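You operate a simulated robot arm through the tools that you are given. There is no shell and no other tool.

Carry out the task below with a simulated robot arm. There is one attempt and no reset: what you move stays moved.

TASK
Hang up the YAM and NUT rings and turn the holder to CLOSE.
Fine: each on the post with its word.

Only the result counts: the job must be done as asked and must still hold three seconds after the hand-in. Knocking over, shifting, dropping, spilling or breaking anything else fails it.

THE ROBOT
A 7-joint arm with a two-finger parallel gripper, fixed in place. Base frame: the origin is on the floor under the middle of its stand, x ahead of it, y to its left, z up. Units: cm, degrees, N and s.
With the tool pointing down near the work surface it reaches from about 24 to 68 cm from the base axis. Its first joint turns from -66.0 to 66.0 degrees. Payload 2.4 kg.
The tool frame sits at the grasp point between the pads (the TCP): z along the fingers, y along the line on which they close. The tips reach 3 cm beyond it. Largest opening 9.4 cm; finger width 2.8, thickness 1; the body of the gripper, 5 by 9.6 cm, starts 5.5 cm behind the TCP.
Orientation is that of the tool frame in the base frame, as a unit quaternion [x, y, z, w]. With the fingers straight down and closing along the base's y, the tool's x points along the base's -x, its y along +y and its z along -z.

THE INTERFACE
- The arm moves only by the tool move_arm. Its argument "moves" is a list of rows, each a list of 7 numbers: the shift along the tool's x, y, z in units of 400 mm (1.0 is 400 mm), then the turn, a rotation vector about the tool's x, y, z in units of 180 degrees (1.0 is 180 degrees), then the gripper command, from -1 (fully open) to 1 (shut), values between in proportion. In form: [[dx, dy, dz, rx, ry, rz, claw], ...]. A call has 1 to 20 rows; each row is the pose to reach, as a shift and turn from the pose commanded when the call began, along the tool's axes at that moment. A call with a number of a shift or a turn outside -1 to 1 is refused whole. Each row takes 0.2 s and may step no farther than 5 cm and 8.6 degrees from the row before; otherwise, or with a gripper value out of range, the whole call is refused. Where a pose cannot be reached the arm comes as near as it can. A force on the tool above 90 N (or 10 N above the force at the start of the call, whichever is more), or a blocked arm, ends the call early, and 0.2 s more pass. The fingers move at their own pace (about 15.3 cm/s each) and stop on an object; they squeeze with about 39 N. The grip force told is the motor's: it shows also when the fingers shut on nothing. Time passes only in rows, and 0.2 s behind the last, so rows that repeat a pose let the fingers close. It gives the time, the measured TCP pose, the force on the tool (base axes), the opening and the grip force at its end, in the units of the frame above (readings bear some noise), with the torque about the TCP (base axes, N m) and any sound that the robot's microphone picked up.
- Cameras (640 x 400 px; columns grow to the right, rows downward): "scene" is fixed at [5.89, 49.56, 144.49]; the picture's right is [-0.51, -0.86, 0.00], its down [-0.48, 0.28, -0.83] and it looks along [0.71, -0.42, -0.56] (base axes); focal length 309 px, centre (320, 200). "wrist" rides on the gripper at [7.6, 1.4, -10.2] in the tool frame; the picture's right is [-0.18, 0.98, 0.00], its down [-0.75, -0.14, -0.64] and it looks along [-0.63, -0.12, 0.77] (tool axes); focal length 243 px, centre (320, 200). There is no depth. A picture from a camera that has moved, and an enlarged one, comes with that camera's place and axes in the base frame and with its lens.
- grab_frame(camera): a new picture of that camera. It takes no simulated time.
- zoom(camera, box): a new picture of the part [left, top, right, bottom] of that camera's present view, enlarged. It takes no simulated time.
- hand_in(): hands the job in; it is judged then, once.

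Places have to be worked out from the pictures, the camera data and where the tool is seen. Open the gripper and draw the arm clear of the work before you hand the job in, unless the task says otherwise.

The tools are called by a JSON object that holds its "op" and its "data". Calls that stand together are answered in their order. move_arm: Moves the arm, as the interface text tells. Its arguments: {"type":"object","properties":{"moves":{"type":"array"}},"required":["moves"]} The other tools are called the same way: grab_frame (camera) takes a picture; zoom (camera, box) takes an enlarged picture of a part of a camera's view; hand_in () hands the job in.

At the start:

```text
time_s: 0.0
ee_pos: [25.22, 26.86, 124.15]
ee_rot: [0.001, 1.0, 0.0, 0.0]
wrist_force: [-0.1, 0.2, 0.1]
torque: [-0.04, -0.02, 0.01]
gripper_width: 9.43
grip_force: 0.1
```

scene: 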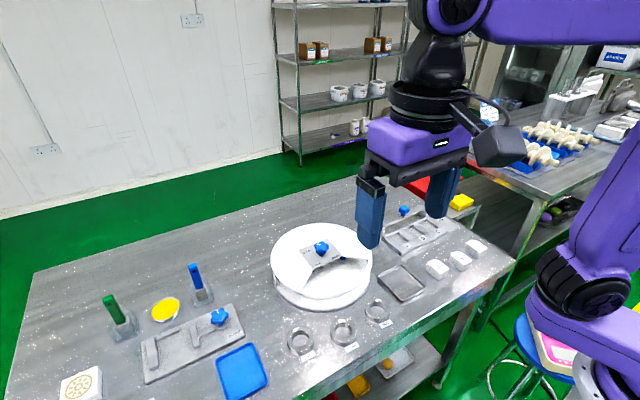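
wrist: 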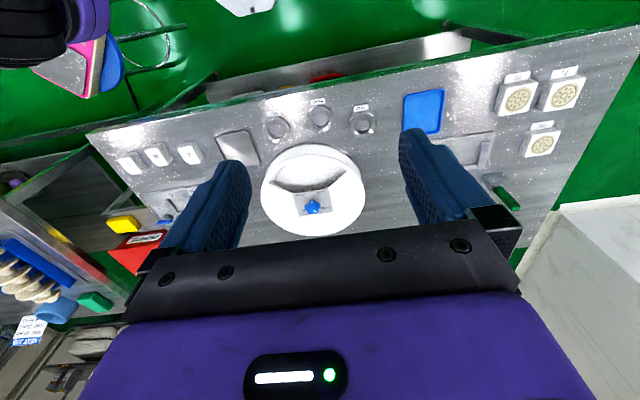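

I start by looking closely at the table from both cameras, to find the rings, posts and the holder.

{"op": "zoom", "data": {"camera": "scene", "box": [240, 200, 400, 300]}}

{"op": "zoom", "data": {"camera": "scene", "box": [270, 280, 430, 380]}}

{"op": "zoom", "data": {"camera": "scene", "box": [40, 250, 280, 400]}}

{"op": "zoom", "data": {"camera": "wrist", "box": [240, 80, 400, 240]}}

{"op": "zoom", "data": {"camera": "scene", "box": [360, 180, 520, 300]}}

{"op": "zoom", "data": {"camera": "wrist", "box": [90, 60, 410, 260]}}

```text
4.00 times, centred on (320, 250) of scene
camera zoom: at [5.89, 49.56, 144.49], right [-0.51, -0.86, 0.0], down [-0.48, 0.28, -0.83], along [0.71, -0.42, -0.56], focal length 1234 px, centre (320, 0)
```

zoom: 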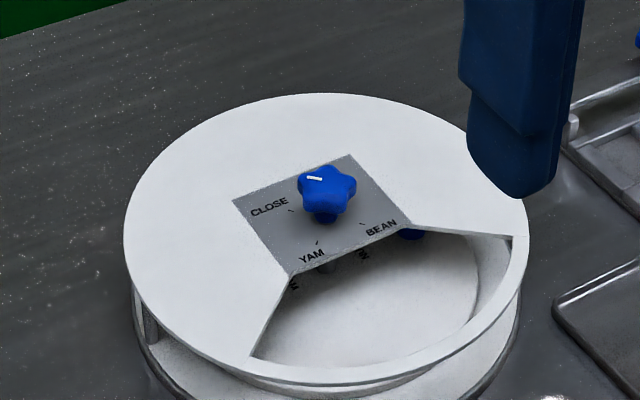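

```text
4.00 times, centred on (350, 330) of scene
camera zoom: at [5.89, 49.56, 144.49], right [-0.51, -0.86, 0.0], down [-0.48, 0.28, -0.83], along [0.71, -0.42, -0.56], focal length 1234 px, centre (200, -320)
```

zoom: 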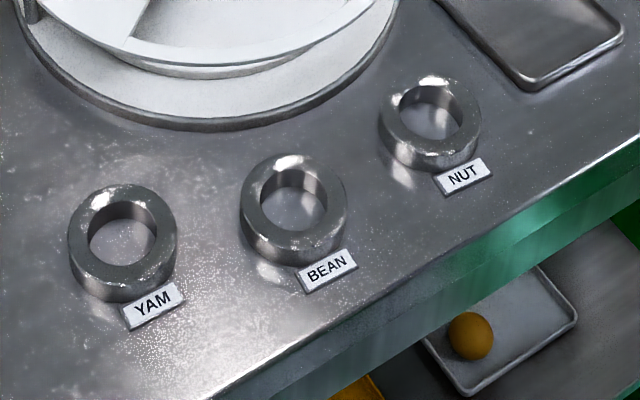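

```text
2.67 times, centred on (160, 325) of scene
camera zoom: at [5.89, 49.56, 144.49], right [-0.51, -0.86, 0.0], down [-0.48, 0.28, -0.83], along [0.71, -0.42, -0.56], focal length 823 px, centre (747, -133)
```

zoom: 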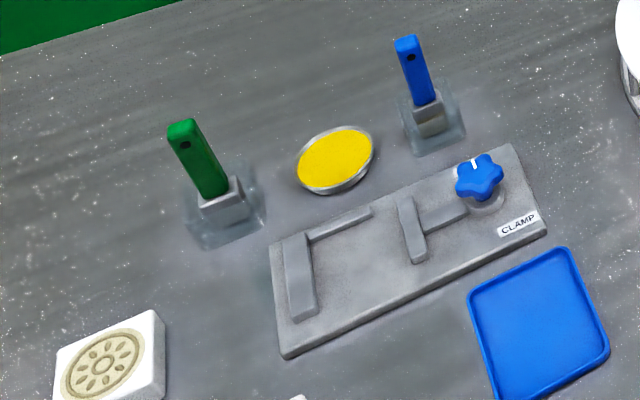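

```text
2.50 times, centred on (320, 160) of wrist
camera zoom: at [17.37, 28.28, 134.44], right [0.18, 0.98, 0.0], down [0.75, -0.14, 0.64], along [0.63, -0.12, -0.77], focal length 606 px, centre (320, 300)
```

zoom: 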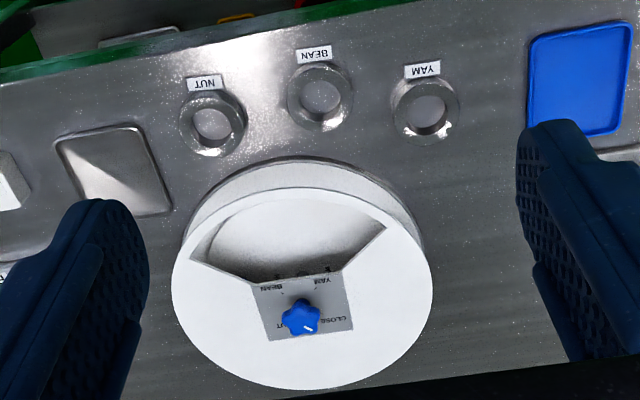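

```text
3.33 times, centred on (440, 240) of scene
camera zoom: at [5.89, 49.56, 144.49], right [-0.51, -0.86, 0.0], down [-0.48, 0.28, -0.83], along [0.71, -0.42, -0.56], focal length 1029 px, centre (-80, 67)
```

zoom: 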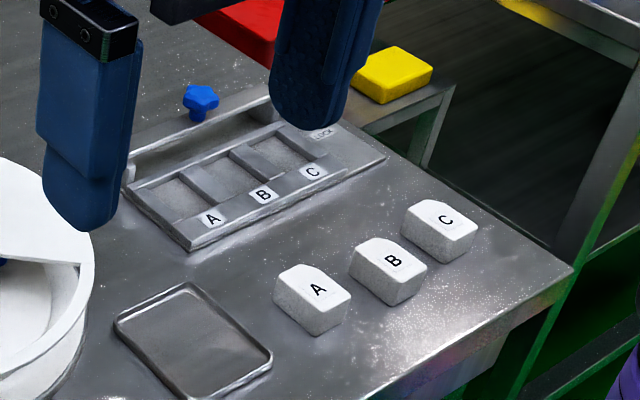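

```text
2.00 times, centred on (250, 160) of wrist
camera zoom: at [17.37, 28.28, 134.44], right [0.18, 0.98, 0.0], down [0.75, -0.14, 0.64], along [0.63, -0.12, -0.77], focal length 485 px, centre (460, 280)
```

zoom: 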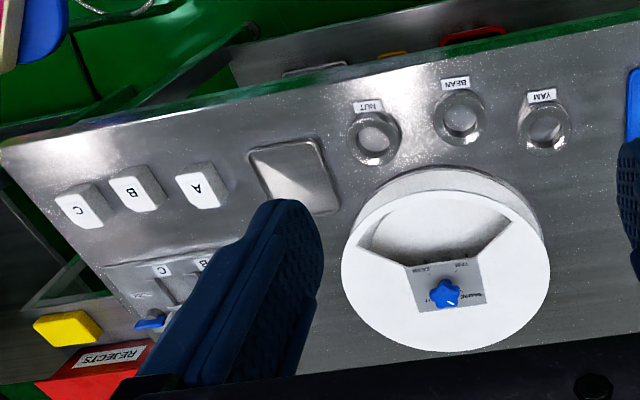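

The holder looks like a drum with a slotted cover and a knob dial (CLOSE, YAM, BEAN, NUT). I zoom tighter to read the dial and to see inside the opening.

{"op": "zoom", "data": {"camera": "scene", "box": [290, 230, 354, 270]}}

{"op": "zoom", "data": {"camera": "scene", "box": [298, 250, 378, 300]}}

{"op": "zoom", "data": {"camera": "wrist", "box": [280, 170, 344, 220]}}

{"op": "zoom", "data": {"camera": "wrist", "box": [256, 95, 384, 175]}}

```text
10.00 times, centred on (322, 250) of scene
camera zoom: at [5.89, 49.56, 144.49], right [-0.51, -0.86, 0.0], down [-0.48, 0.28, -0.83], along [0.71, -0.42, -0.56], focal length 3086 px, centre (300, -300)
```

zoom: 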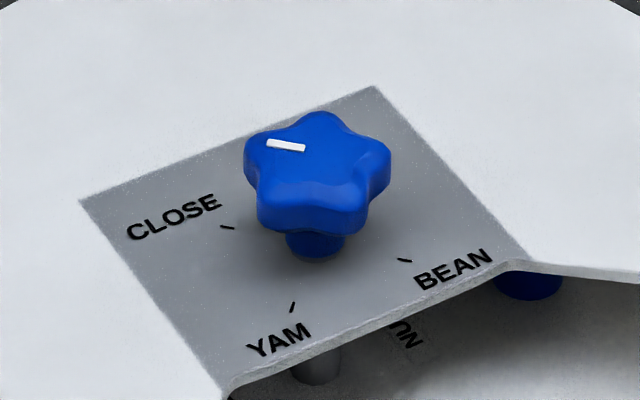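

```text
8.00 times, centred on (338, 275) of scene
camera zoom: at [5.89, 49.56, 144.49], right [-0.51, -0.86, 0.0], down [-0.48, 0.28, -0.83], along [0.71, -0.42, -0.56], focal length 2469 px, centre (176, -400)
```

zoom: 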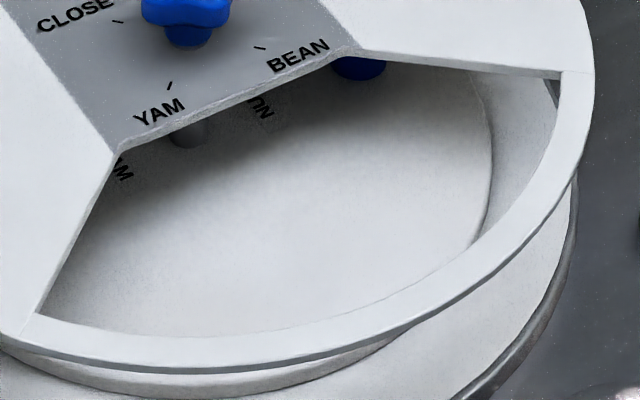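

```text
8.00 times, centred on (312, 195) of wrist
camera zoom: at [17.37, 28.28, 134.44], right [0.18, 0.98, 0.0], down [0.75, -0.14, 0.64], along [0.63, -0.12, -0.77], focal length 1941 px, centre (384, 240)
```

zoom: 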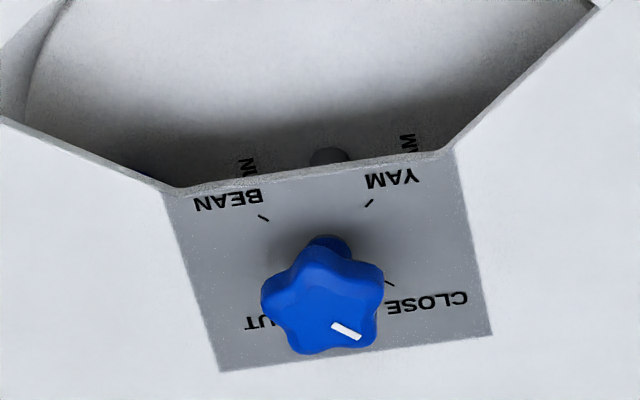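

```text
5.00 times, centred on (320, 135) of wrist
camera zoom: at [17.37, 28.28, 134.44], right [0.18, 0.98, 0.0], down [0.75, -0.14, 0.64], along [0.63, -0.12, -0.77], focal length 1213 px, centre (320, 525)
```

zoom: 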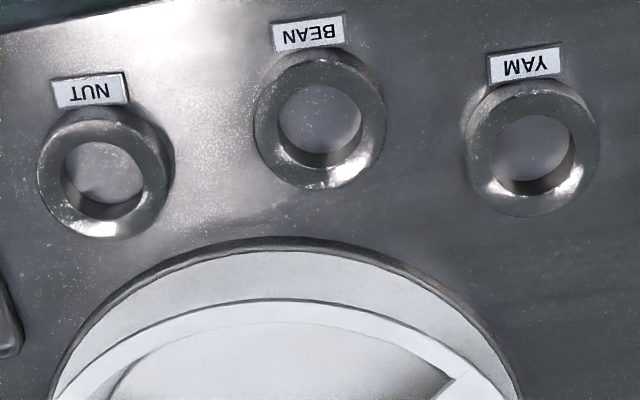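

The dial ticks sit at about 45° steps of the base frame (CLOSE 45°, YAM 135°, BEAN 225°, NUT −45°) and the knob mark appears to point near +10°. I lower the arm behind the holder on the robot side for a better view into the opening, still well above everything (rings at about z 81, knob at about z 89).

{"op": "move_arm", "data": {"moves": [[-0.0244, -0.0214, 0.0755, 0, 0, 0, -1], [-0.0488, -0.0429, 0.151, 0, 0, 0, -1], [-0.0731, -0.0643, 0.2265, 0, 0, 0, -1], [-0.0975, -0.0858, 0.302, 0, 0, 0, -1], [-0.1219, -0.1072, 0.3775, 0, 0, 0, -1], [-0.1463, -0.1286, 0.453, 0, 0, 0, -1], [-0.1706, -0.1501, 0.5285, 0, 0, 0, -1], [-0.195, -0.1715, 0.604, 0, 0, 0, -1]]}}

{"op": "grab_frame", "data": {"camera": "wrist"}}

{"op": "grab_frame", "data": {"camera": "scene"}}

```text
time_s: 1.8
ee_pos: [33.04, 20.01, 99.98]
ee_rot: [0.001, 1.0, -0.001, 0.001]
wrist_force: [-0.3, 0.2, -0.2]
torque: [-0.01, -0.01, 0.03]
gripper_width: 9.38
grip_force: 0.1
```

```text
taken
camera wrist: at [25.22, 21.41, 110.29], right [0.18, 0.98, 0.0], down [0.75, -0.14, 0.64], along [0.63, -0.12, -0.77], focal length 243 px, centre (320, 200)
```

wrist: 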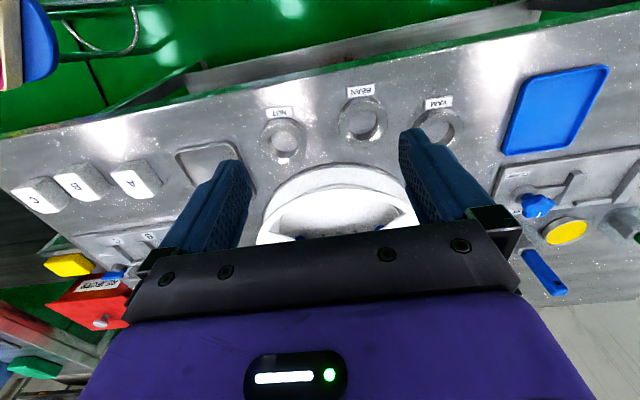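

```text
taken
```

scene: 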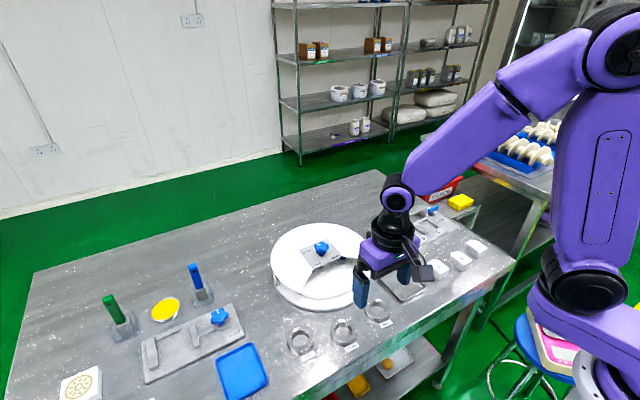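

The gripper hides the knob in this view, but the inside of the opening shows something blue. I zoom in on the opening.

{"op": "zoom", "data": {"camera": "wrist", "box": [240, 150, 432, 250]}}

{"op": "zoom", "data": {"camera": "wrist", "box": [250, 70, 480, 170]}}

{"op": "zoom", "data": {"camera": "scene", "box": [260, 210, 388, 310]}}

```text
3.33 times, centred on (336, 200) of wrist
camera zoom: at [25.22, 21.41, 110.29], right [0.18, 0.98, 0.0], down [0.75, -0.14, 0.64], along [0.63, -0.12, -0.77], focal length 809 px, centre (267, 200)
```

zoom: 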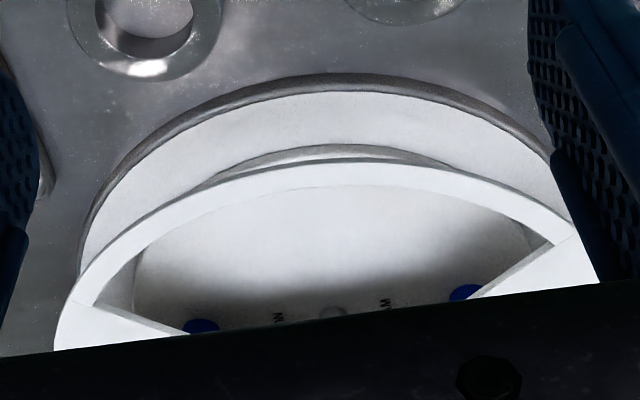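

```text
2.78 times, centred on (365, 120) of wrist
camera zoom: at [25.22, 21.41, 110.29], right [0.18, 0.98, 0.0], down [0.75, -0.14, 0.64], along [0.63, -0.12, -0.77], focal length 675 px, centre (195, 423)
```

zoom: 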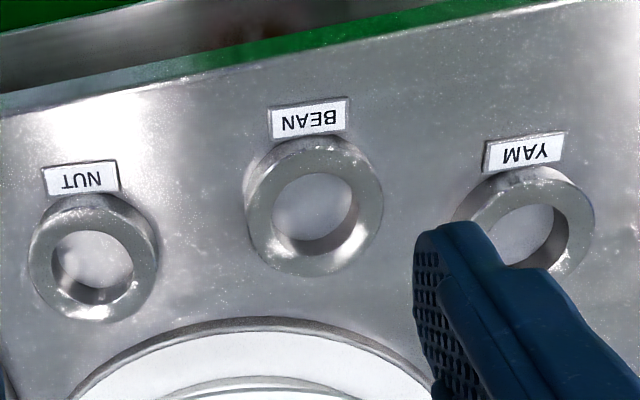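

```text
4.00 times, centred on (324, 260) of scene
camera zoom: at [5.89, 49.56, 144.49], right [-0.51, -0.86, 0.0], down [-0.48, 0.28, -0.83], along [0.71, -0.42, -0.56], focal length 1234 px, centre (304, -40)
```

zoom: 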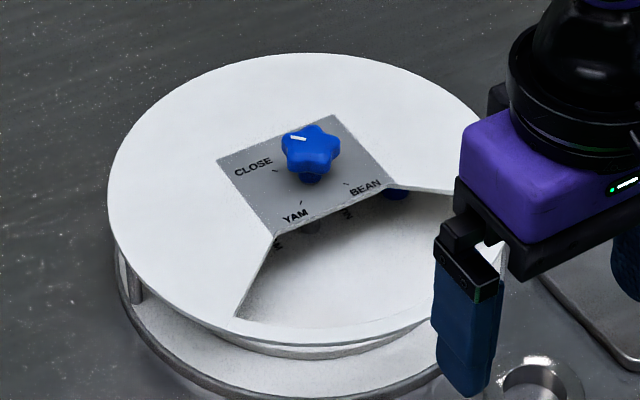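

Two blue posts sit at the left and right edges of the opening (words "NU…" and "…M" by the axis), so the cover seems fixed and the inner platter turns with the knob. I move the wrist camera over so it looks down onto the dial from closer.

{"op": "move_arm", "data": {"moves": [[-0.0748, -0.005, -0.04, 0, 0, 0, -1], [-0.1496, -0.01, -0.08, 0, 0, 0, -1], [-0.2244, -0.015, -0.12, 0, 0, 0, -1], [-0.2992, -0.02, -0.16, 0, 0, 0, -1], [-0.374, -0.025, -0.2, 0, 0, 0, -1]]}}

{"op": "grab_frame", "data": {"camera": "wrist"}}

{"op": "zoom", "data": {"camera": "wrist", "box": [240, 100, 400, 200]}}

```text
time_s: 3.0
ee_pos: [48.22, 18.91, 108.04]
ee_rot: [0.0, 1.0, 0.0, 0.0]
wrist_force: [-0.1, 0.2, -0.1]
torque: [0.01, 0.0, -0.01]
gripper_width: 9.4
grip_force: 0.1
```

```text
taken
camera wrist: at [40.38, 20.42, 118.28], right [0.18, 0.98, 0.0], down [0.75, -0.14, 0.64], along [0.63, -0.12, -0.77], focal length 243 px, centre (320, 200)
```

wrist: 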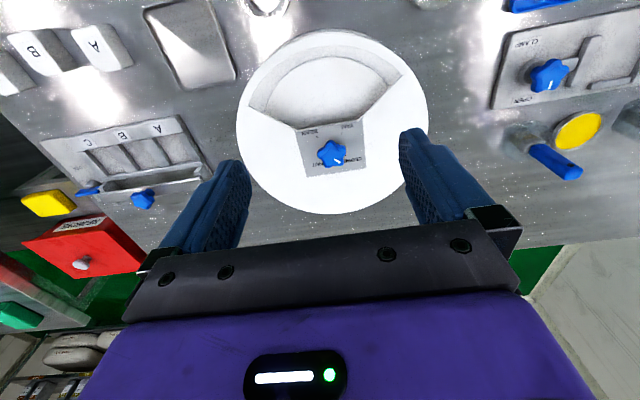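

```text
4.00 times, centred on (320, 150) of wrist
camera zoom: at [40.38, 20.42, 118.28], right [0.18, 0.98, 0.0], down [0.75, -0.14, 0.64], along [0.63, -0.12, -0.77], focal length 970 px, centre (320, 400)
```

zoom: 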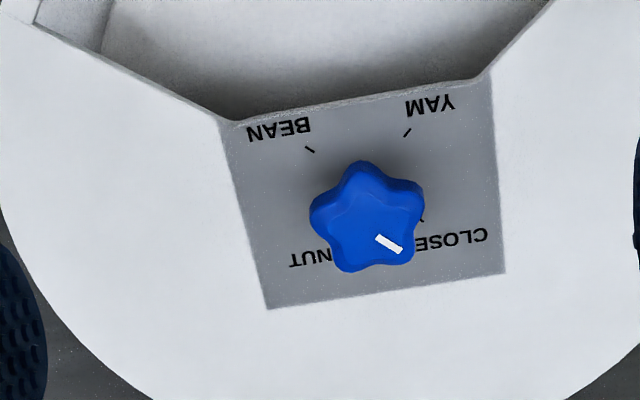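

The mark bar is parallel to the CLOSE tick direction, so the holder now stands at CLOSE; YAM is a quarter turn counter-clockwise seen from above. I put the dial axis at about (56.9, 19.0), plate z≈86.6, knob top z≈90. I zoom in on the knob to judge its lobes for the grip.

{"op": "zoom", "data": {"camera": "wrist", "box": [308, 132, 356, 172]}}

{"op": "zoom", "data": {"camera": "scene", "box": [306, 236, 338, 256]}}

{"op": "zoom", "data": {"camera": "scene", "box": [260, 200, 420, 320]}}

```text
10.00 times, centred on (332, 152) of wrist
camera zoom: at [40.38, 20.42, 118.28], right [0.18, 0.98, 0.0], down [0.75, -0.14, 0.64], along [0.63, -0.12, -0.77], focal length 2426 px, centre (200, 680)
```

zoom: 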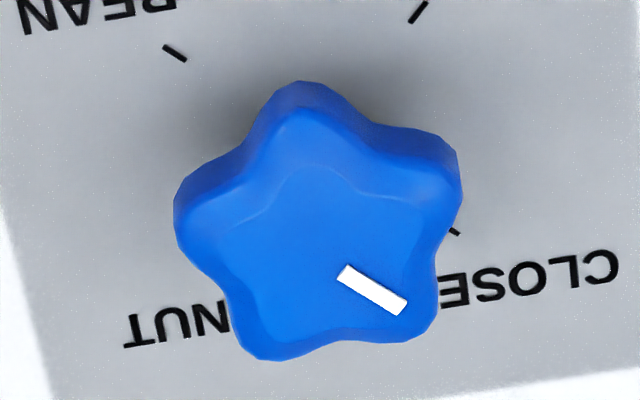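

```text
16.00 times, centred on (322, 246) of scene
camera zoom: at [5.89, 49.56, 144.49], right [-0.51, -0.86, 0.0], down [-0.48, 0.28, -0.83], along [0.71, -0.42, -0.56], focal length 4937 px, centre (288, -536)
```

zoom: 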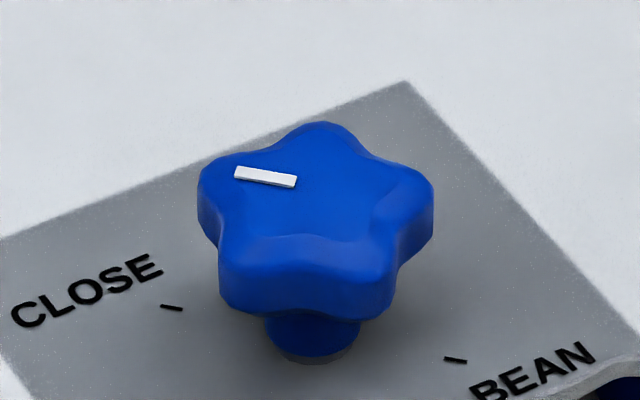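

```text
3.33 times, centred on (340, 260) of scene
camera zoom: at [5.89, 49.56, 144.49], right [-0.51, -0.86, 0.0], down [-0.48, 0.28, -0.83], along [0.71, -0.42, -0.56], focal length 1029 px, centre (253, 0)
```

zoom: 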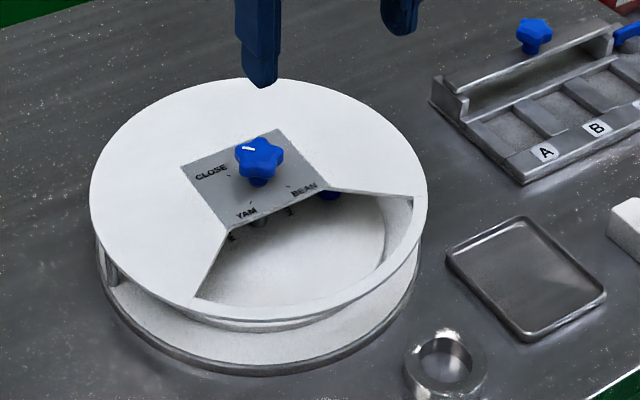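

I take the knob lobes to lie near 36° + 72°·k, so I will grip along a lobe axis at 36° (tool turned 54° clockwise). I move above the knob with tips at z≈94 (clear of the knob top at 90) and check the alignment by camera before going down.

{"op": "move_arm", "data": {"moves": [[-0.0271, 0, 0.0345, 0, 0, 0.0375, -1], [-0.0543, 0.0005, 0.069, 0, 0, 0.075, -1], [-0.0814, 0.001, 0.1035, 0, 0, 0.1125, -1], [-0.1085, 0.001, 0.138, 0, 0, 0.15, -1], [-0.1356, 0.0015, 0.1725, 0, 0, 0.1875, -1], [-0.1628, 0.0015, 0.207, 0, 0, 0.225, -1], [-0.1899, 0.002, 0.2415, 0, 0, 0.2625, -1], [-0.217, 0.002, 0.276, 0, 0, 0.3, -1]]}}

{"op": "grab_frame", "data": {"camera": "wrist"}}

{"op": "zoom", "data": {"camera": "scene", "box": [260, 180, 388, 280]}}

```text
time_s: 4.8
ee_pos: [56.72, 19.11, 96.79]
ee_rot: [0.455, 0.891, 0.0, 0.0]
wrist_force: [0.3, 0.6, -0.1]
torque: [-0.04, -0.02, 0.0]
gripper_width: 9.4
grip_force: 0.0
```

```text
taken
camera wrist: at [53.21, 26.08, 107.17], right [0.9, 0.43, 0.0], down [0.33, -0.69, 0.64], along [0.27, -0.58, -0.77], focal length 243 px, centre (320, 200)
```

wrist: 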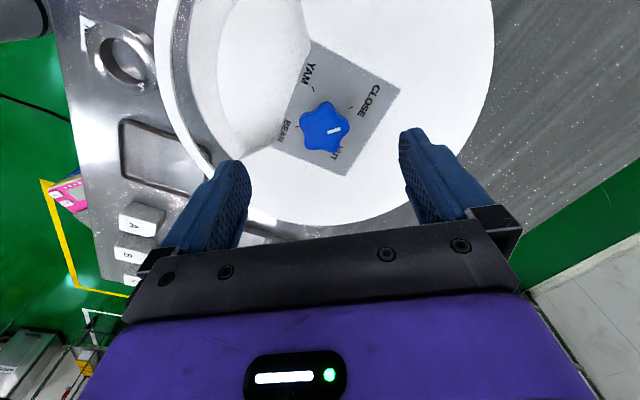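

```text
4.00 times, centred on (324, 230) of scene
camera zoom: at [5.89, 49.56, 144.49], right [-0.51, -0.86, 0.0], down [-0.48, 0.28, -0.83], along [0.71, -0.42, -0.56], focal length 1234 px, centre (304, 80)
```

zoom: 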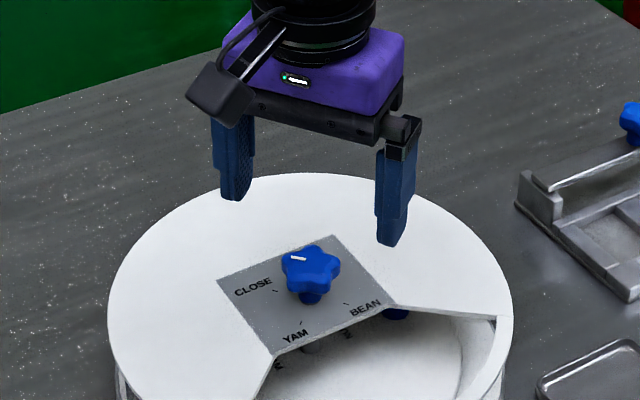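

The tool is turned as wanted (closing line at 36°). I zoom on the knob from here to refine its centre and lobe directions.

{"op": "zoom", "data": {"camera": "wrist", "box": [284, 90, 364, 160]}}

{"op": "zoom", "data": {"camera": "wrist", "box": [240, 30, 420, 190]}}

```text
5.71 times, centred on (324, 125) of wrist
camera zoom: at [53.21, 26.08, 107.17], right [0.9, 0.43, 0.0], down [0.33, -0.69, 0.64], along [0.27, -0.58, -0.77], focal length 1386 px, centre (297, 629)
```

zoom: 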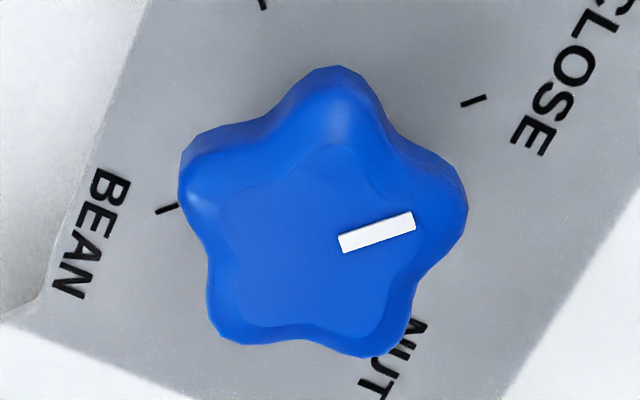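

```text
2.50 times, centred on (330, 110) of wrist
camera zoom: at [53.21, 26.08, 107.17], right [0.9, 0.43, 0.0], down [0.33, -0.69, 0.64], along [0.27, -0.58, -0.77], focal length 606 px, centre (295, 425)
```

zoom: 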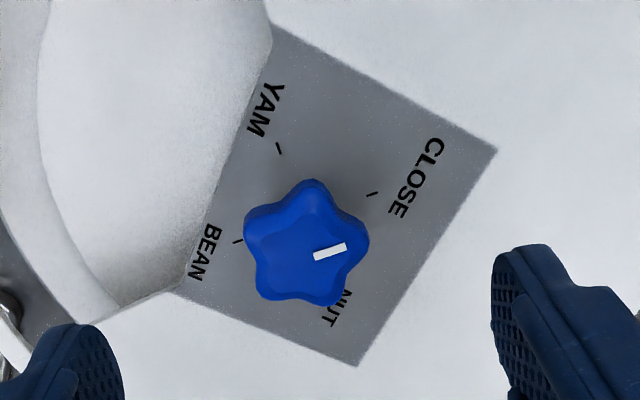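

Lobes confirmed at 36° steps, dial axis about (56.9, 19.05), and the mark is parallel to the CLOSE–BEAN tick line. I descend straight to TCP z≈90.6 (tips about 1 cm above the plate) and close on the knob.

{"op": "move_arm", "data": {"moves": [[-0.002, 0.002, 0.04, 0, 0, 0, -1], [-0.003, 0.004, 0.08, 0, 0, 0, -1], [-0.003, 0.004, 0.12, 0, 0, 0, -1], [-0.003, 0.004, 0.155, 0, 0, 0, -1], [-0.003, 0.004, 0.155, 0, 0, 0, -1]]}}

{"op": "zoom", "data": {"camera": "scene", "box": [272, 190, 384, 270]}}

{"op": "grab_frame", "data": {"camera": "wrist"}}

```text
time_s: 6.0
ee_pos: [56.78, 19.02, 90.82]
ee_rot: [0.454, 0.891, 0.0, 0.0]
wrist_force: [0.3, 0.5, -0.1]
torque: [-0.01, 0.0, 0.01]
gripper_width: 9.39
grip_force: 0.1
```

```text
5.00 times, centred on (328, 230) of scene
camera zoom: at [5.89, 49.56, 144.49], right [-0.51, -0.86, 0.0], down [-0.48, 0.28, -0.83], along [0.71, -0.42, -0.56], focal length 1543 px, centre (280, 50)
```

zoom: 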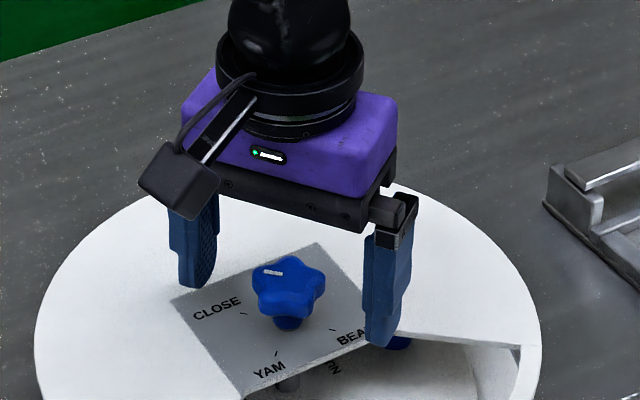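

```text
taken
camera wrist: at [53.37, 26.07, 101.09], right [0.9, 0.43, 0.0], down [0.33, -0.69, 0.64], along [0.28, -0.58, -0.77], focal length 243 px, centre (320, 200)
```

wrist: 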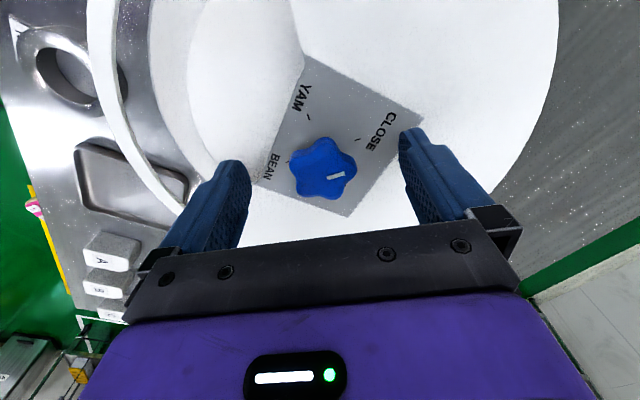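

The knob sits centred between the fingers and the tips clear the plate. I close on it now.

{"op": "move_arm", "data": {"moves": [[0, 0, 0, 0, 0, 0, 0], [0, 0, 0, 0, 0, 0, 0.3], [0, 0, 0, 0, 0, 0, 1], [0, 0, 0, 0, 0, 0, 1], [0, 0, 0, 0, 0, 0, 1]]}}

{"op": "zoom", "data": {"camera": "wrist", "box": [240, 60, 420, 230]}}

{"op": "zoom", "data": {"camera": "scene", "box": [272, 190, 384, 270]}}

```text
time_s: 7.2
ee_pos: [56.92, 19.02, 90.69]
ee_rot: [0.454, 0.891, 0.001, 0.0]
wrist_force: [11.0, 6.5, -6.6]
torque: [0.06, -0.49, 0.01]
gripper_width: 3.59
grip_force: 45.0
```

```text
2.35 times, centred on (330, 145) of wrist
camera zoom: at [53.41, 26.12, 101.11], right [0.9, 0.43, 0.0], down [0.33, -0.69, 0.64], along [0.28, -0.58, -0.77], focal length 571 px, centre (296, 329)
```

zoom: 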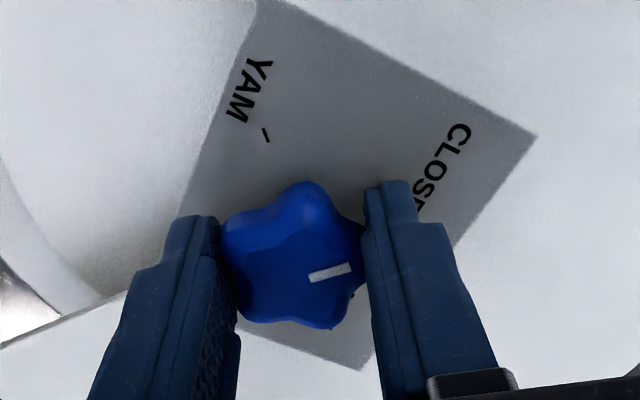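

```text
5.00 times, centred on (328, 230) of scene
camera zoom: at [5.93, 49.58, 144.48], right [-0.51, -0.86, 0.0], down [-0.48, 0.28, -0.83], along [0.71, -0.42, -0.56], focal length 1543 px, centre (280, 50)
```

zoom: 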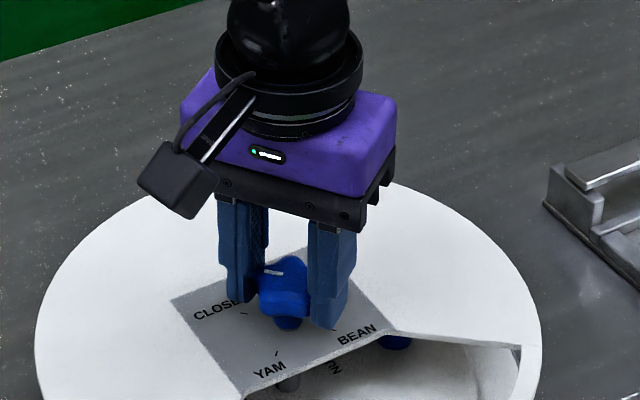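

Gripped at 3.59 cm with a light side load that says the true axis is about 0.17 cm farther along the closing line. I correct for that and turn the knob 90° counter-clockwise toward YAM.

{"op": "move_arm", "data": {"moves": [[0, 0.004, 0, 0, 0, 0, 1], [0, 0.004, 0, 0, 0, -0.04167, 1], [0, 0.004, 0, 0, 0, -0.08333, 1], [0, 0.004, 0, 0, 0, -0.125, 1], [0, 0.004, 0, 0, 0, -0.16667, 1], [0, 0.004, 0, 0, 0, -0.20833, 1], [0, 0.004, 0, 0, 0, -0.25, 1], [0, 0.004, 0, 0, 0, -0.29167, 1], [0, 0.004, 0, 0, 0, -0.33333, 1], [0, 0.004, 0, 0, 0, -0.375, 1], [0, 0.004, 0, 0, 0, -0.41667, 1], [0, 0.004, 0, 0, 0, -0.45833, 1], [0, 0.004, 0, 0, 0, -0.5, 1], [0, 0.004, 0, 0, 0, -0.5, 1]]}}

{"op": "zoom", "data": {"camera": "scene", "box": [260, 200, 388, 310]}}

{"op": "grab_frame", "data": {"camera": "wrist"}}

```text
time_s: 10.2
ee_pos: [56.94, 18.88, 90.78]
ee_rot: [-0.31, 0.951, 0.0, 0.0]
wrist_force: [-8.5, -18.3, 22.9]
torque: [0.2, -0.62, -0.03]
gripper_width: 3.63
grip_force: 44.8
```

```text
3.64 times, centred on (324, 255) of scene
camera zoom: at [5.83, 49.5, 144.51], right [-0.51, -0.86, 0.0], down [-0.48, 0.28, -0.83], along [0.71, -0.42, -0.56], focal length 1122 px, centre (306, 0)
```

zoom: 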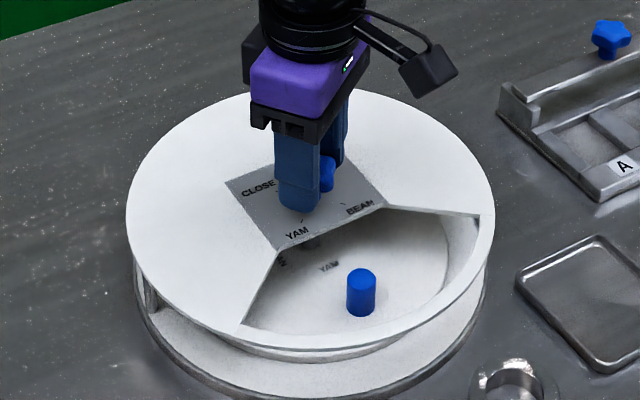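

```text
taken
camera wrist: at [49.74, 15.63, 101.11], right [-0.43, 0.9, 0.0], down [0.69, 0.33, 0.64], along [0.58, 0.28, -0.77], focal length 243 px, centre (320, 200)
```

wrist: 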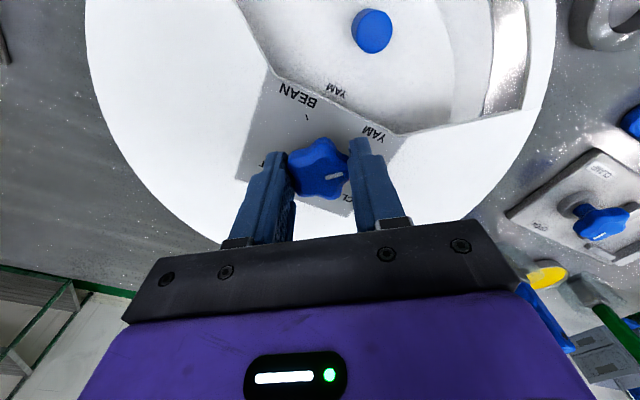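

The YAM post (with the word YAM on the platter) has come into the opening. I release the knob and rise straight up.

{"op": "move_arm", "data": {"moves": [[0, 0, 0, 0, 0, 0, 0], [0, 0, 0, 0, 0, 0, -0.6], [0, 0, 0, 0, 0, 0, -0.6], [0, 0, -0.06, 0, 0, 0, -0.6], [0, 0, -0.15, 0, 0, 0, -0.6], [0, 0, -0.25, 0, 0, 0, -0.8]]}}

{"op": "grab_frame", "data": {"camera": "wrist"}}

{"op": "zoom", "data": {"camera": "scene", "box": [260, 210, 388, 310]}}

```text
time_s: 11.6
ee_pos: [56.73, 19.25, 100.67]
ee_rot: [-0.309, 0.951, -0.001, 0.0]
wrist_force: [-0.1, 0.0, -0.1]
torque: [0.01, 0.02, -0.01]
gripper_width: 8.45
grip_force: 0.0
```

```text
taken
camera wrist: at [49.71, 15.86, 110.96], right [-0.43, 0.9, 0.0], down [0.69, 0.33, 0.64], along [0.58, 0.28, -0.77], focal length 243 px, centre (320, 200)
```

wrist: 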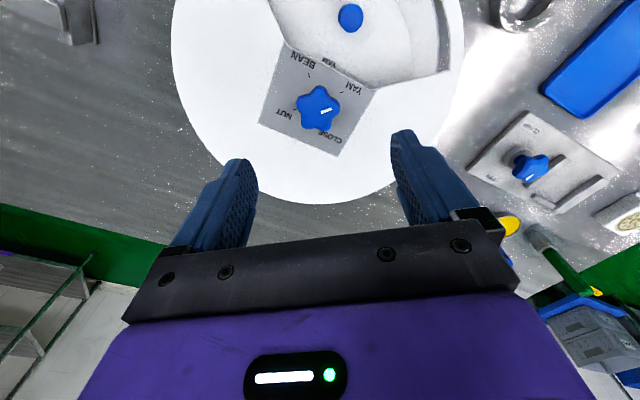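

```text
4.00 times, centred on (324, 260) of scene
camera zoom: at [5.89, 49.56, 144.49], right [-0.51, -0.86, 0.0], down [-0.48, 0.28, -0.83], along [0.71, -0.42, -0.56], focal length 1234 px, centre (304, -40)
```

zoom: 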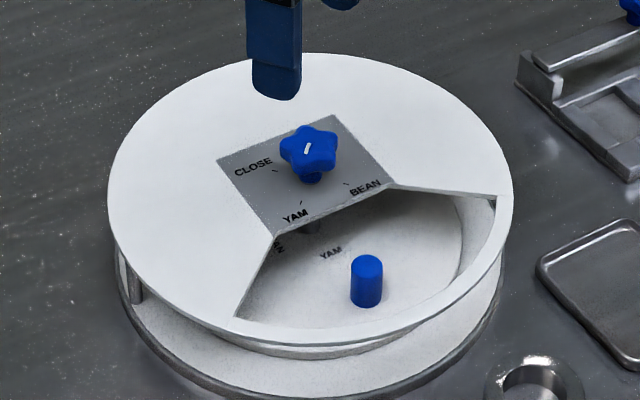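

Everything is free again; the YAM post is at about (49.9, 18.9), radius 7 from the axis, top near z 85, and the opening there is wide (±8 cm). I now go above the YAM ring, which I judge to be at about (41.1, 33.7), with the closing line back along base y.

{"op": "move_arm", "data": {"moves": [[0.0151, 0.0748, 0.0, 0, 0, 0.02857, -1], [0.0302, 0.1496, 0.0, 0, 0, 0.05714, -1], [0.0453, 0.2244, 0.0, 0, 0, 0.08571, -1], [0.0605, 0.2991, 0.02, 0, 0, 0.11429, -1], [0.0756, 0.3739, 0.05, 0, 0, 0.14286, -1], [0.0907, 0.4487, 0.075, 0, 0, 0.17143, -1], [0.1058, 0.5235, 0.0918, 0, 0, 0.2, -1]]}}

{"op": "grab_frame", "data": {"camera": "wrist"}}

{"op": "grab_frame", "data": {"camera": "scene"}}

```text
time_s: 13.2
ee_pos: [41.2, 33.73, 96.8]
ee_rot: [0.0, 1.0, 0.001, 0.0]
wrist_force: [-0.3, 0.0, -0.9]
torque: [0.01, 0.0, 0.01]
gripper_width: 9.41
grip_force: 0.0
```

```text
taken
camera wrist: at [33.42, 35.28, 107.19], right [0.19, 0.98, 0.0], down [0.75, -0.14, 0.64], along [0.63, -0.12, -0.77], focal length 243 px, centre (320, 200)
```

wrist: 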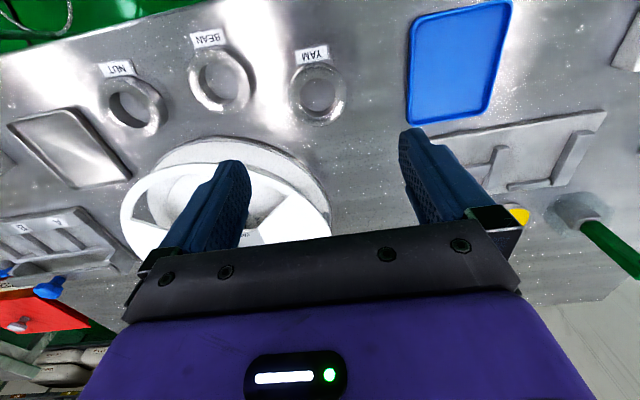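

```text
taken
```

scene: 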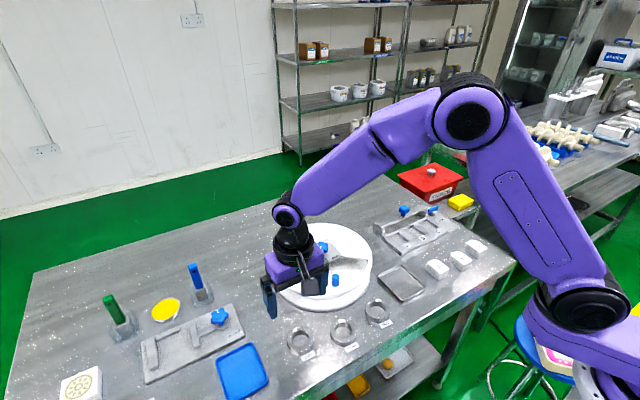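

The YAM ring lies at about (40.9, 33.6) by this view, agreeing with the first estimate. I zoom for its exact centre, size and height.

{"op": "zoom", "data": {"camera": "wrist", "box": [270, 35, 366, 135]}}

{"op": "zoom", "data": {"camera": "scene", "box": [270, 310, 334, 370]}}

```text
4.00 times, centred on (318, 85) of wrist
camera zoom: at [33.42, 35.28, 107.19], right [0.19, 0.98, 0.0], down [0.75, -0.14, 0.64], along [0.63, -0.12, -0.77], focal length 970 px, centre (328, 660)
```

zoom: 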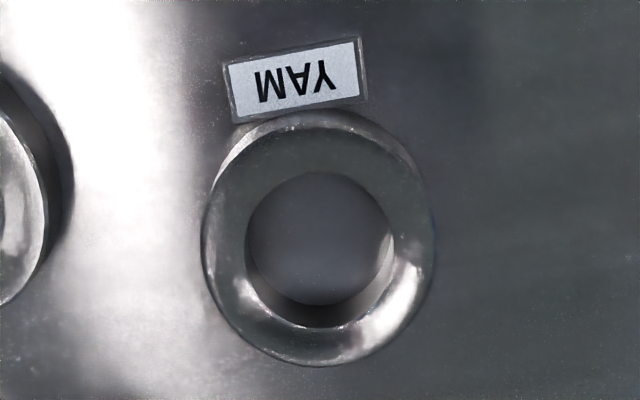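

```text
6.67 times, centred on (302, 340) of scene
camera zoom: at [5.89, 49.56, 144.49], right [-0.51, -0.86, 0.0], down [-0.48, 0.28, -0.83], along [0.71, -0.42, -0.56], focal length 2057 px, centre (440, -733)
```

zoom: 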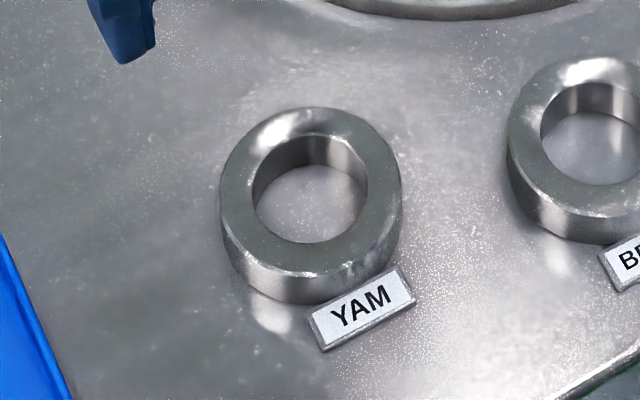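

Ring outer diameter ≈6.1 cm, hole ≈3.8 cm, height ≈2 cm, top near z 82. I descend with the fingers opened to 8 cm, to TCP z≈84.8 first (tips near z 81.8), then check the gaps.

{"op": "move_arm", "data": {"moves": [[0.002, -0.001, 0.08, 0, 0, 0, -0.7], [0.003, -0.001, 0.16, 0, 0, 0, -0.7], [0.003, -0.001, 0.23, 0, 0, 0, -0.7], [0.003, -0.001, 0.28, 0, 0, 0, -0.7], [0.003, -0.001, 0.3, 0, 0, 0, -0.7], [0.003, -0.001, 0.3, 0, 0, 0, -0.7]]}}

{"op": "grab_frame", "data": {"camera": "wrist"}}

{"op": "zoom", "data": {"camera": "scene", "box": [260, 290, 340, 370]}}

```text
time_s: 14.6
ee_pos: [41.04, 33.54, 84.98]
ee_rot: [0.001, 1.0, -0.001, 0.0]
wrist_force: [-0.6, 0.3, 0.2]
torque: [0.0, -0.01, 0.04]
gripper_width: 8.0
grip_force: 0.0
```

```text
taken
camera wrist: at [33.19, 35.01, 95.29], right [0.18, 0.98, 0.0], down [0.75, -0.14, 0.64], along [0.63, -0.12, -0.77], focal length 243 px, centre (320, 200)
```

wrist: 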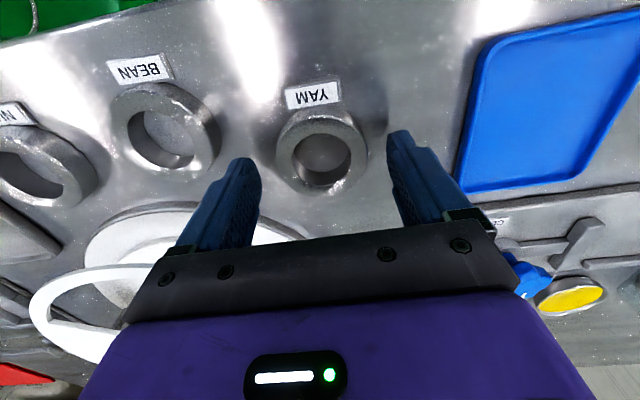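

```text
5.00 times, centred on (300, 330) of scene
camera zoom: at [5.89, 49.56, 144.49], right [-0.51, -0.86, 0.0], down [-0.48, 0.28, -0.83], along [0.71, -0.42, -0.56], focal length 1543 px, centre (420, -450)
```

zoom: 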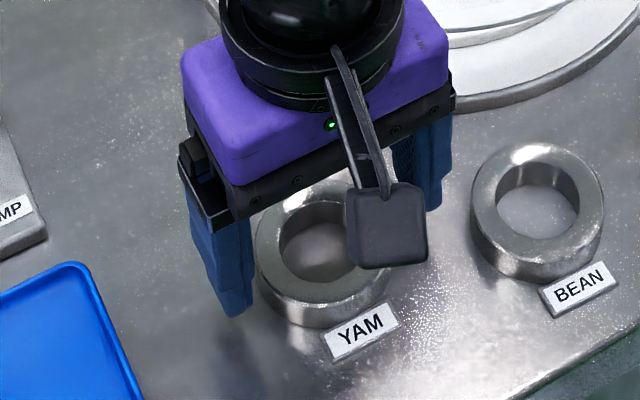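

The fingers straddle the ring with the tips near the height of the ring top. I zoom on the wrist view to judge remaining depth and the centring.

{"op": "zoom", "data": {"camera": "wrist", "box": [230, 70, 430, 230]}}

{"op": "zoom", "data": {"camera": "scene", "box": [275, 325, 335, 365]}}

```text
2.50 times, centred on (330, 150) of wrist
camera zoom: at [33.19, 35.01, 95.29], right [0.18, 0.98, 0.0], down [0.75, -0.14, 0.64], along [0.63, -0.12, -0.77], focal length 606 px, centre (295, 325)
```

zoom: 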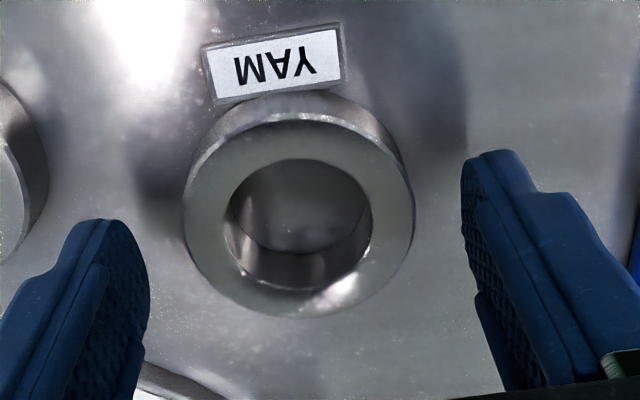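

```text
10.00 times, centred on (305, 345) of scene
camera zoom: at [5.89, 49.56, 144.49], right [-0.51, -0.86, 0.0], down [-0.48, 0.28, -0.83], along [0.71, -0.42, -0.56], focal length 3086 px, centre (470, -1250)
```

zoom: 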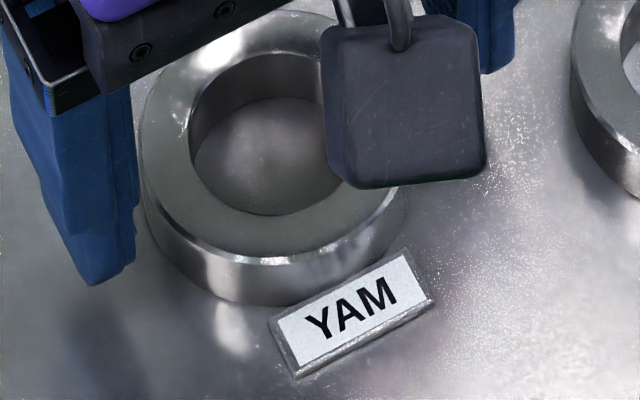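

Two wrist views agree: ring top z≈81.1, centre (41.2, 33.6), D≈6.1; the tips are at z≈82. I go down 2.2 cm so the pads overlap most of the ring wall, keeping the tips clear of the table.

{"op": "move_arm", "data": {"moves": [[-0.003, 0, 0.02, 0, 0, 0, -0.7], [-0.003, 0, 0.04, 0, 0, 0, -0.7], [-0.003, 0, 0.055, 0, 0, 0, -0.7], [-0.003, 0, 0.055, 0, 0, 0, -0.7]]}}

{"op": "zoom", "data": {"camera": "wrist", "box": [230, 70, 430, 230]}}

{"op": "zoom", "data": {"camera": "scene", "box": [275, 325, 335, 365]}}

```text
time_s: 15.6
ee_pos: [41.08, 33.64, 82.99]
ee_rot: [0.0, 1.0, 0.001, 0.001]
wrist_force: [-4.7, -1.8, 30.6]
torque: [-1.41, 0.49, -0.2]
gripper_width: 8.05
grip_force: 0.5
```

```text
2.50 times, centred on (330, 150) of wrist
camera zoom: at [33.29, 35.0, 93.34], right [0.18, 0.98, 0.0], down [0.75, -0.14, 0.64], along [0.63, -0.12, -0.77], focal length 606 px, centre (295, 325)
```

zoom: 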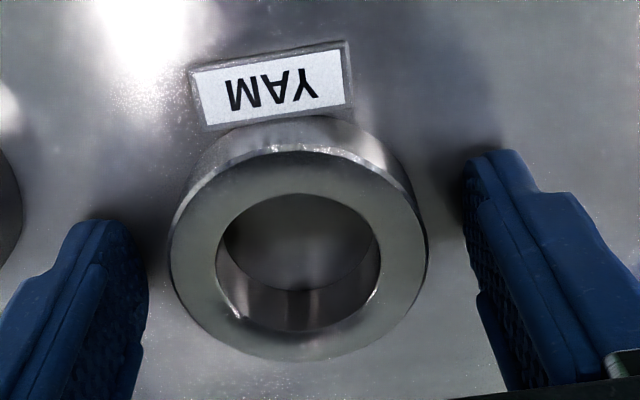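

```text
10.00 times, centred on (305, 345) of scene
camera zoom: at [5.84, 49.53, 144.5], right [-0.51, -0.86, 0.0], down [-0.48, 0.28, -0.83], along [0.71, -0.42, -0.56], focal length 3086 px, centre (470, -1250)
```

zoom: 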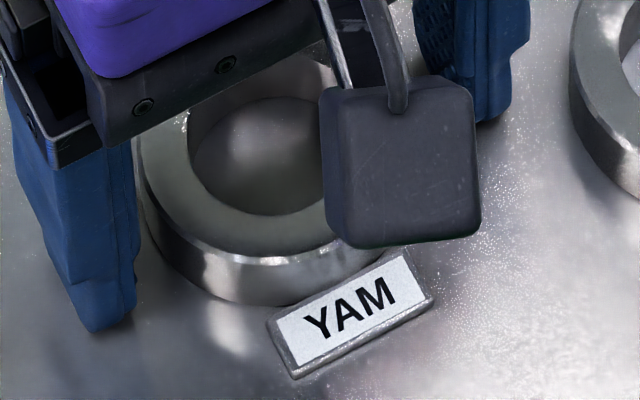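

The tips have touched the table (Fz 30 N at TCP z≈83.0), so the table surface is at z≈80.0 and the ring spans z 80–82. I back off 0.9 cm, so the tips hang about 0.5 cm above the table, then close.

{"op": "move_arm", "data": {"moves": [[0, 0, -0.0225, 0, 0, 0, -0.7], [0, 0, -0.0225, 0, 0, 0, -0.7], [0, 0, -0.0225, 0, 0, 0, -0.7]]}}

```text
time_s: 16.4
ee_pos: [40.96, 33.56, 83.73]
ee_rot: [0.001, 1.0, -0.001, 0.0]
wrist_force: [0.4, 0.1, -0.8]
torque: [0.03, 0.0, 0.01]
gripper_width: 7.99
grip_force: 0.1
```

Contact is gone (Fz ≈ 0, tips at z≈80.7). I close on the ring.

{"op": "move_arm", "data": {"moves": [[0, 0, 0, 0, 0, 0, -0.4], [0, 0, 0, 0, 0, 0, 0], [0, 0, 0, 0, 0, 0, 1], [0, 0, 0, 0, 0, 0, 1]]}}

{"op": "zoom", "data": {"camera": "wrist", "box": [230, 70, 430, 230]}}

```text
time_s: 17.4
ee_pos: [41.06, 33.54, 83.68]
ee_rot: [0.0, 1.0, 0.0, 0.0]
wrist_force: [-0.5, 0.5, -0.2]
torque: [0.0, 0.0, 0.01]
gripper_width: 5.66
grip_force: 39.1
```

```text
2.50 times, centred on (330, 150) of wrist
camera zoom: at [33.33, 34.97, 94.07], right [0.18, 0.98, 0.0], down [0.75, -0.14, 0.64], along [0.63, -0.12, -0.77], focal length 606 px, centre (295, 325)
```

zoom: 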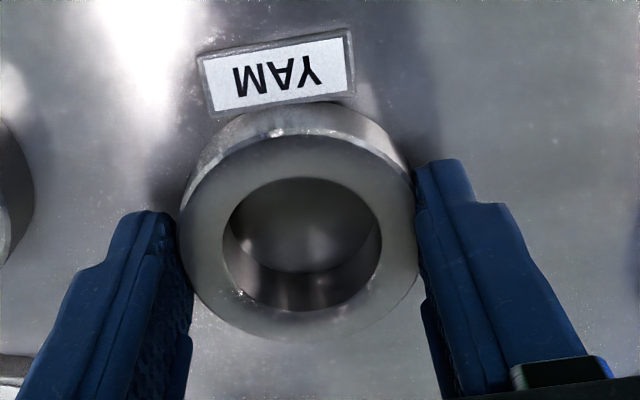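

The ring is held (width 5.66, 39 N); its centre sits about 0.3 cm toward the robot from the TCP. I lift it straight up to z 98 and carry it over the YAM post, target TCP (50.2, 19.0).

{"op": "move_arm", "data": {"moves": [[0, 0, -0.03, 0, 0, 0, 1], [0, 0, -0.09, 0, 0, 0, 1], [0, 0, -0.18, 0, 0, 0, 1], [0, 0, -0.27, 0, 0, 0, 1], [0, 0, -0.358, 0, 0, 0, 1], [-0.0457, -0.0727, -0.358, 0, 0, 0, 1], [-0.0914, -0.1454, -0.358, 0, 0, 0, 1], [-0.1371, -0.2181, -0.358, 0, 0, 0, 1], [-0.1828, -0.2908, -0.358, 0, 0, 0, 1], [-0.2285, -0.3635, -0.358, 0, 0, 0, 1], [-0.2285, -0.3635, -0.358, 0, 0, 0, 1]]}}

{"op": "grab_frame", "data": {"camera": "wrist"}}

{"op": "zoom", "data": {"camera": "scene", "box": [260, 210, 388, 310]}}

```text
time_s: 19.8
ee_pos: [50.37, 19.11, 98.13]
ee_rot: [0.0, 1.0, 0.0, 0.0]
wrist_force: [1.2, 0.0, -1.5]
torque: [0.05, 0.0, 0.01]
gripper_width: 5.65
grip_force: 38.8
```

```text
taken
camera wrist: at [42.61, 20.54, 108.51], right [0.18, 0.98, 0.0], down [0.75, -0.14, 0.64], along [0.63, -0.12, -0.77], focal length 243 px, centre (320, 200)
```

wrist: 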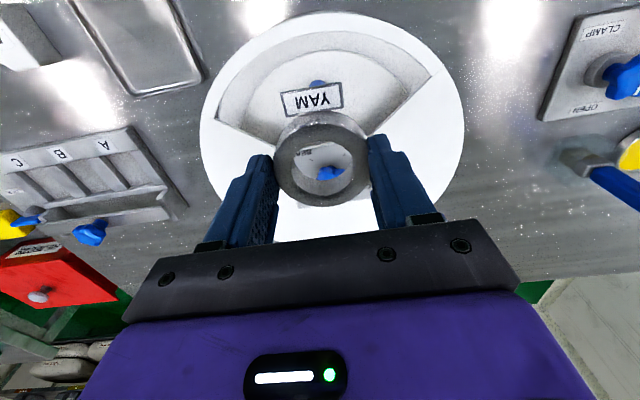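

```text
4.00 times, centred on (324, 260) of scene
camera zoom: at [5.9, 49.56, 144.49], right [-0.51, -0.86, 0.0], down [-0.48, 0.28, -0.83], along [0.71, -0.42, -0.56], focal length 1234 px, centre (304, -40)
```

zoom: 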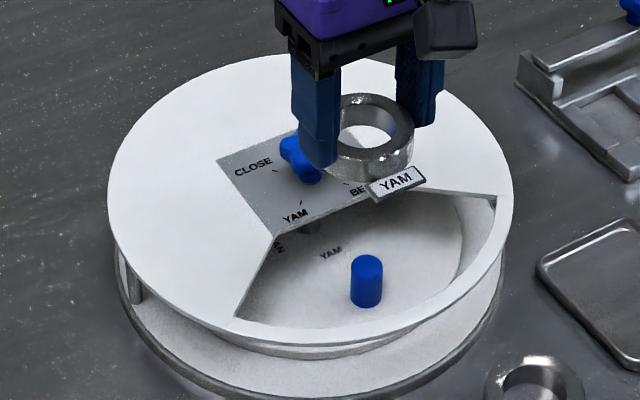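

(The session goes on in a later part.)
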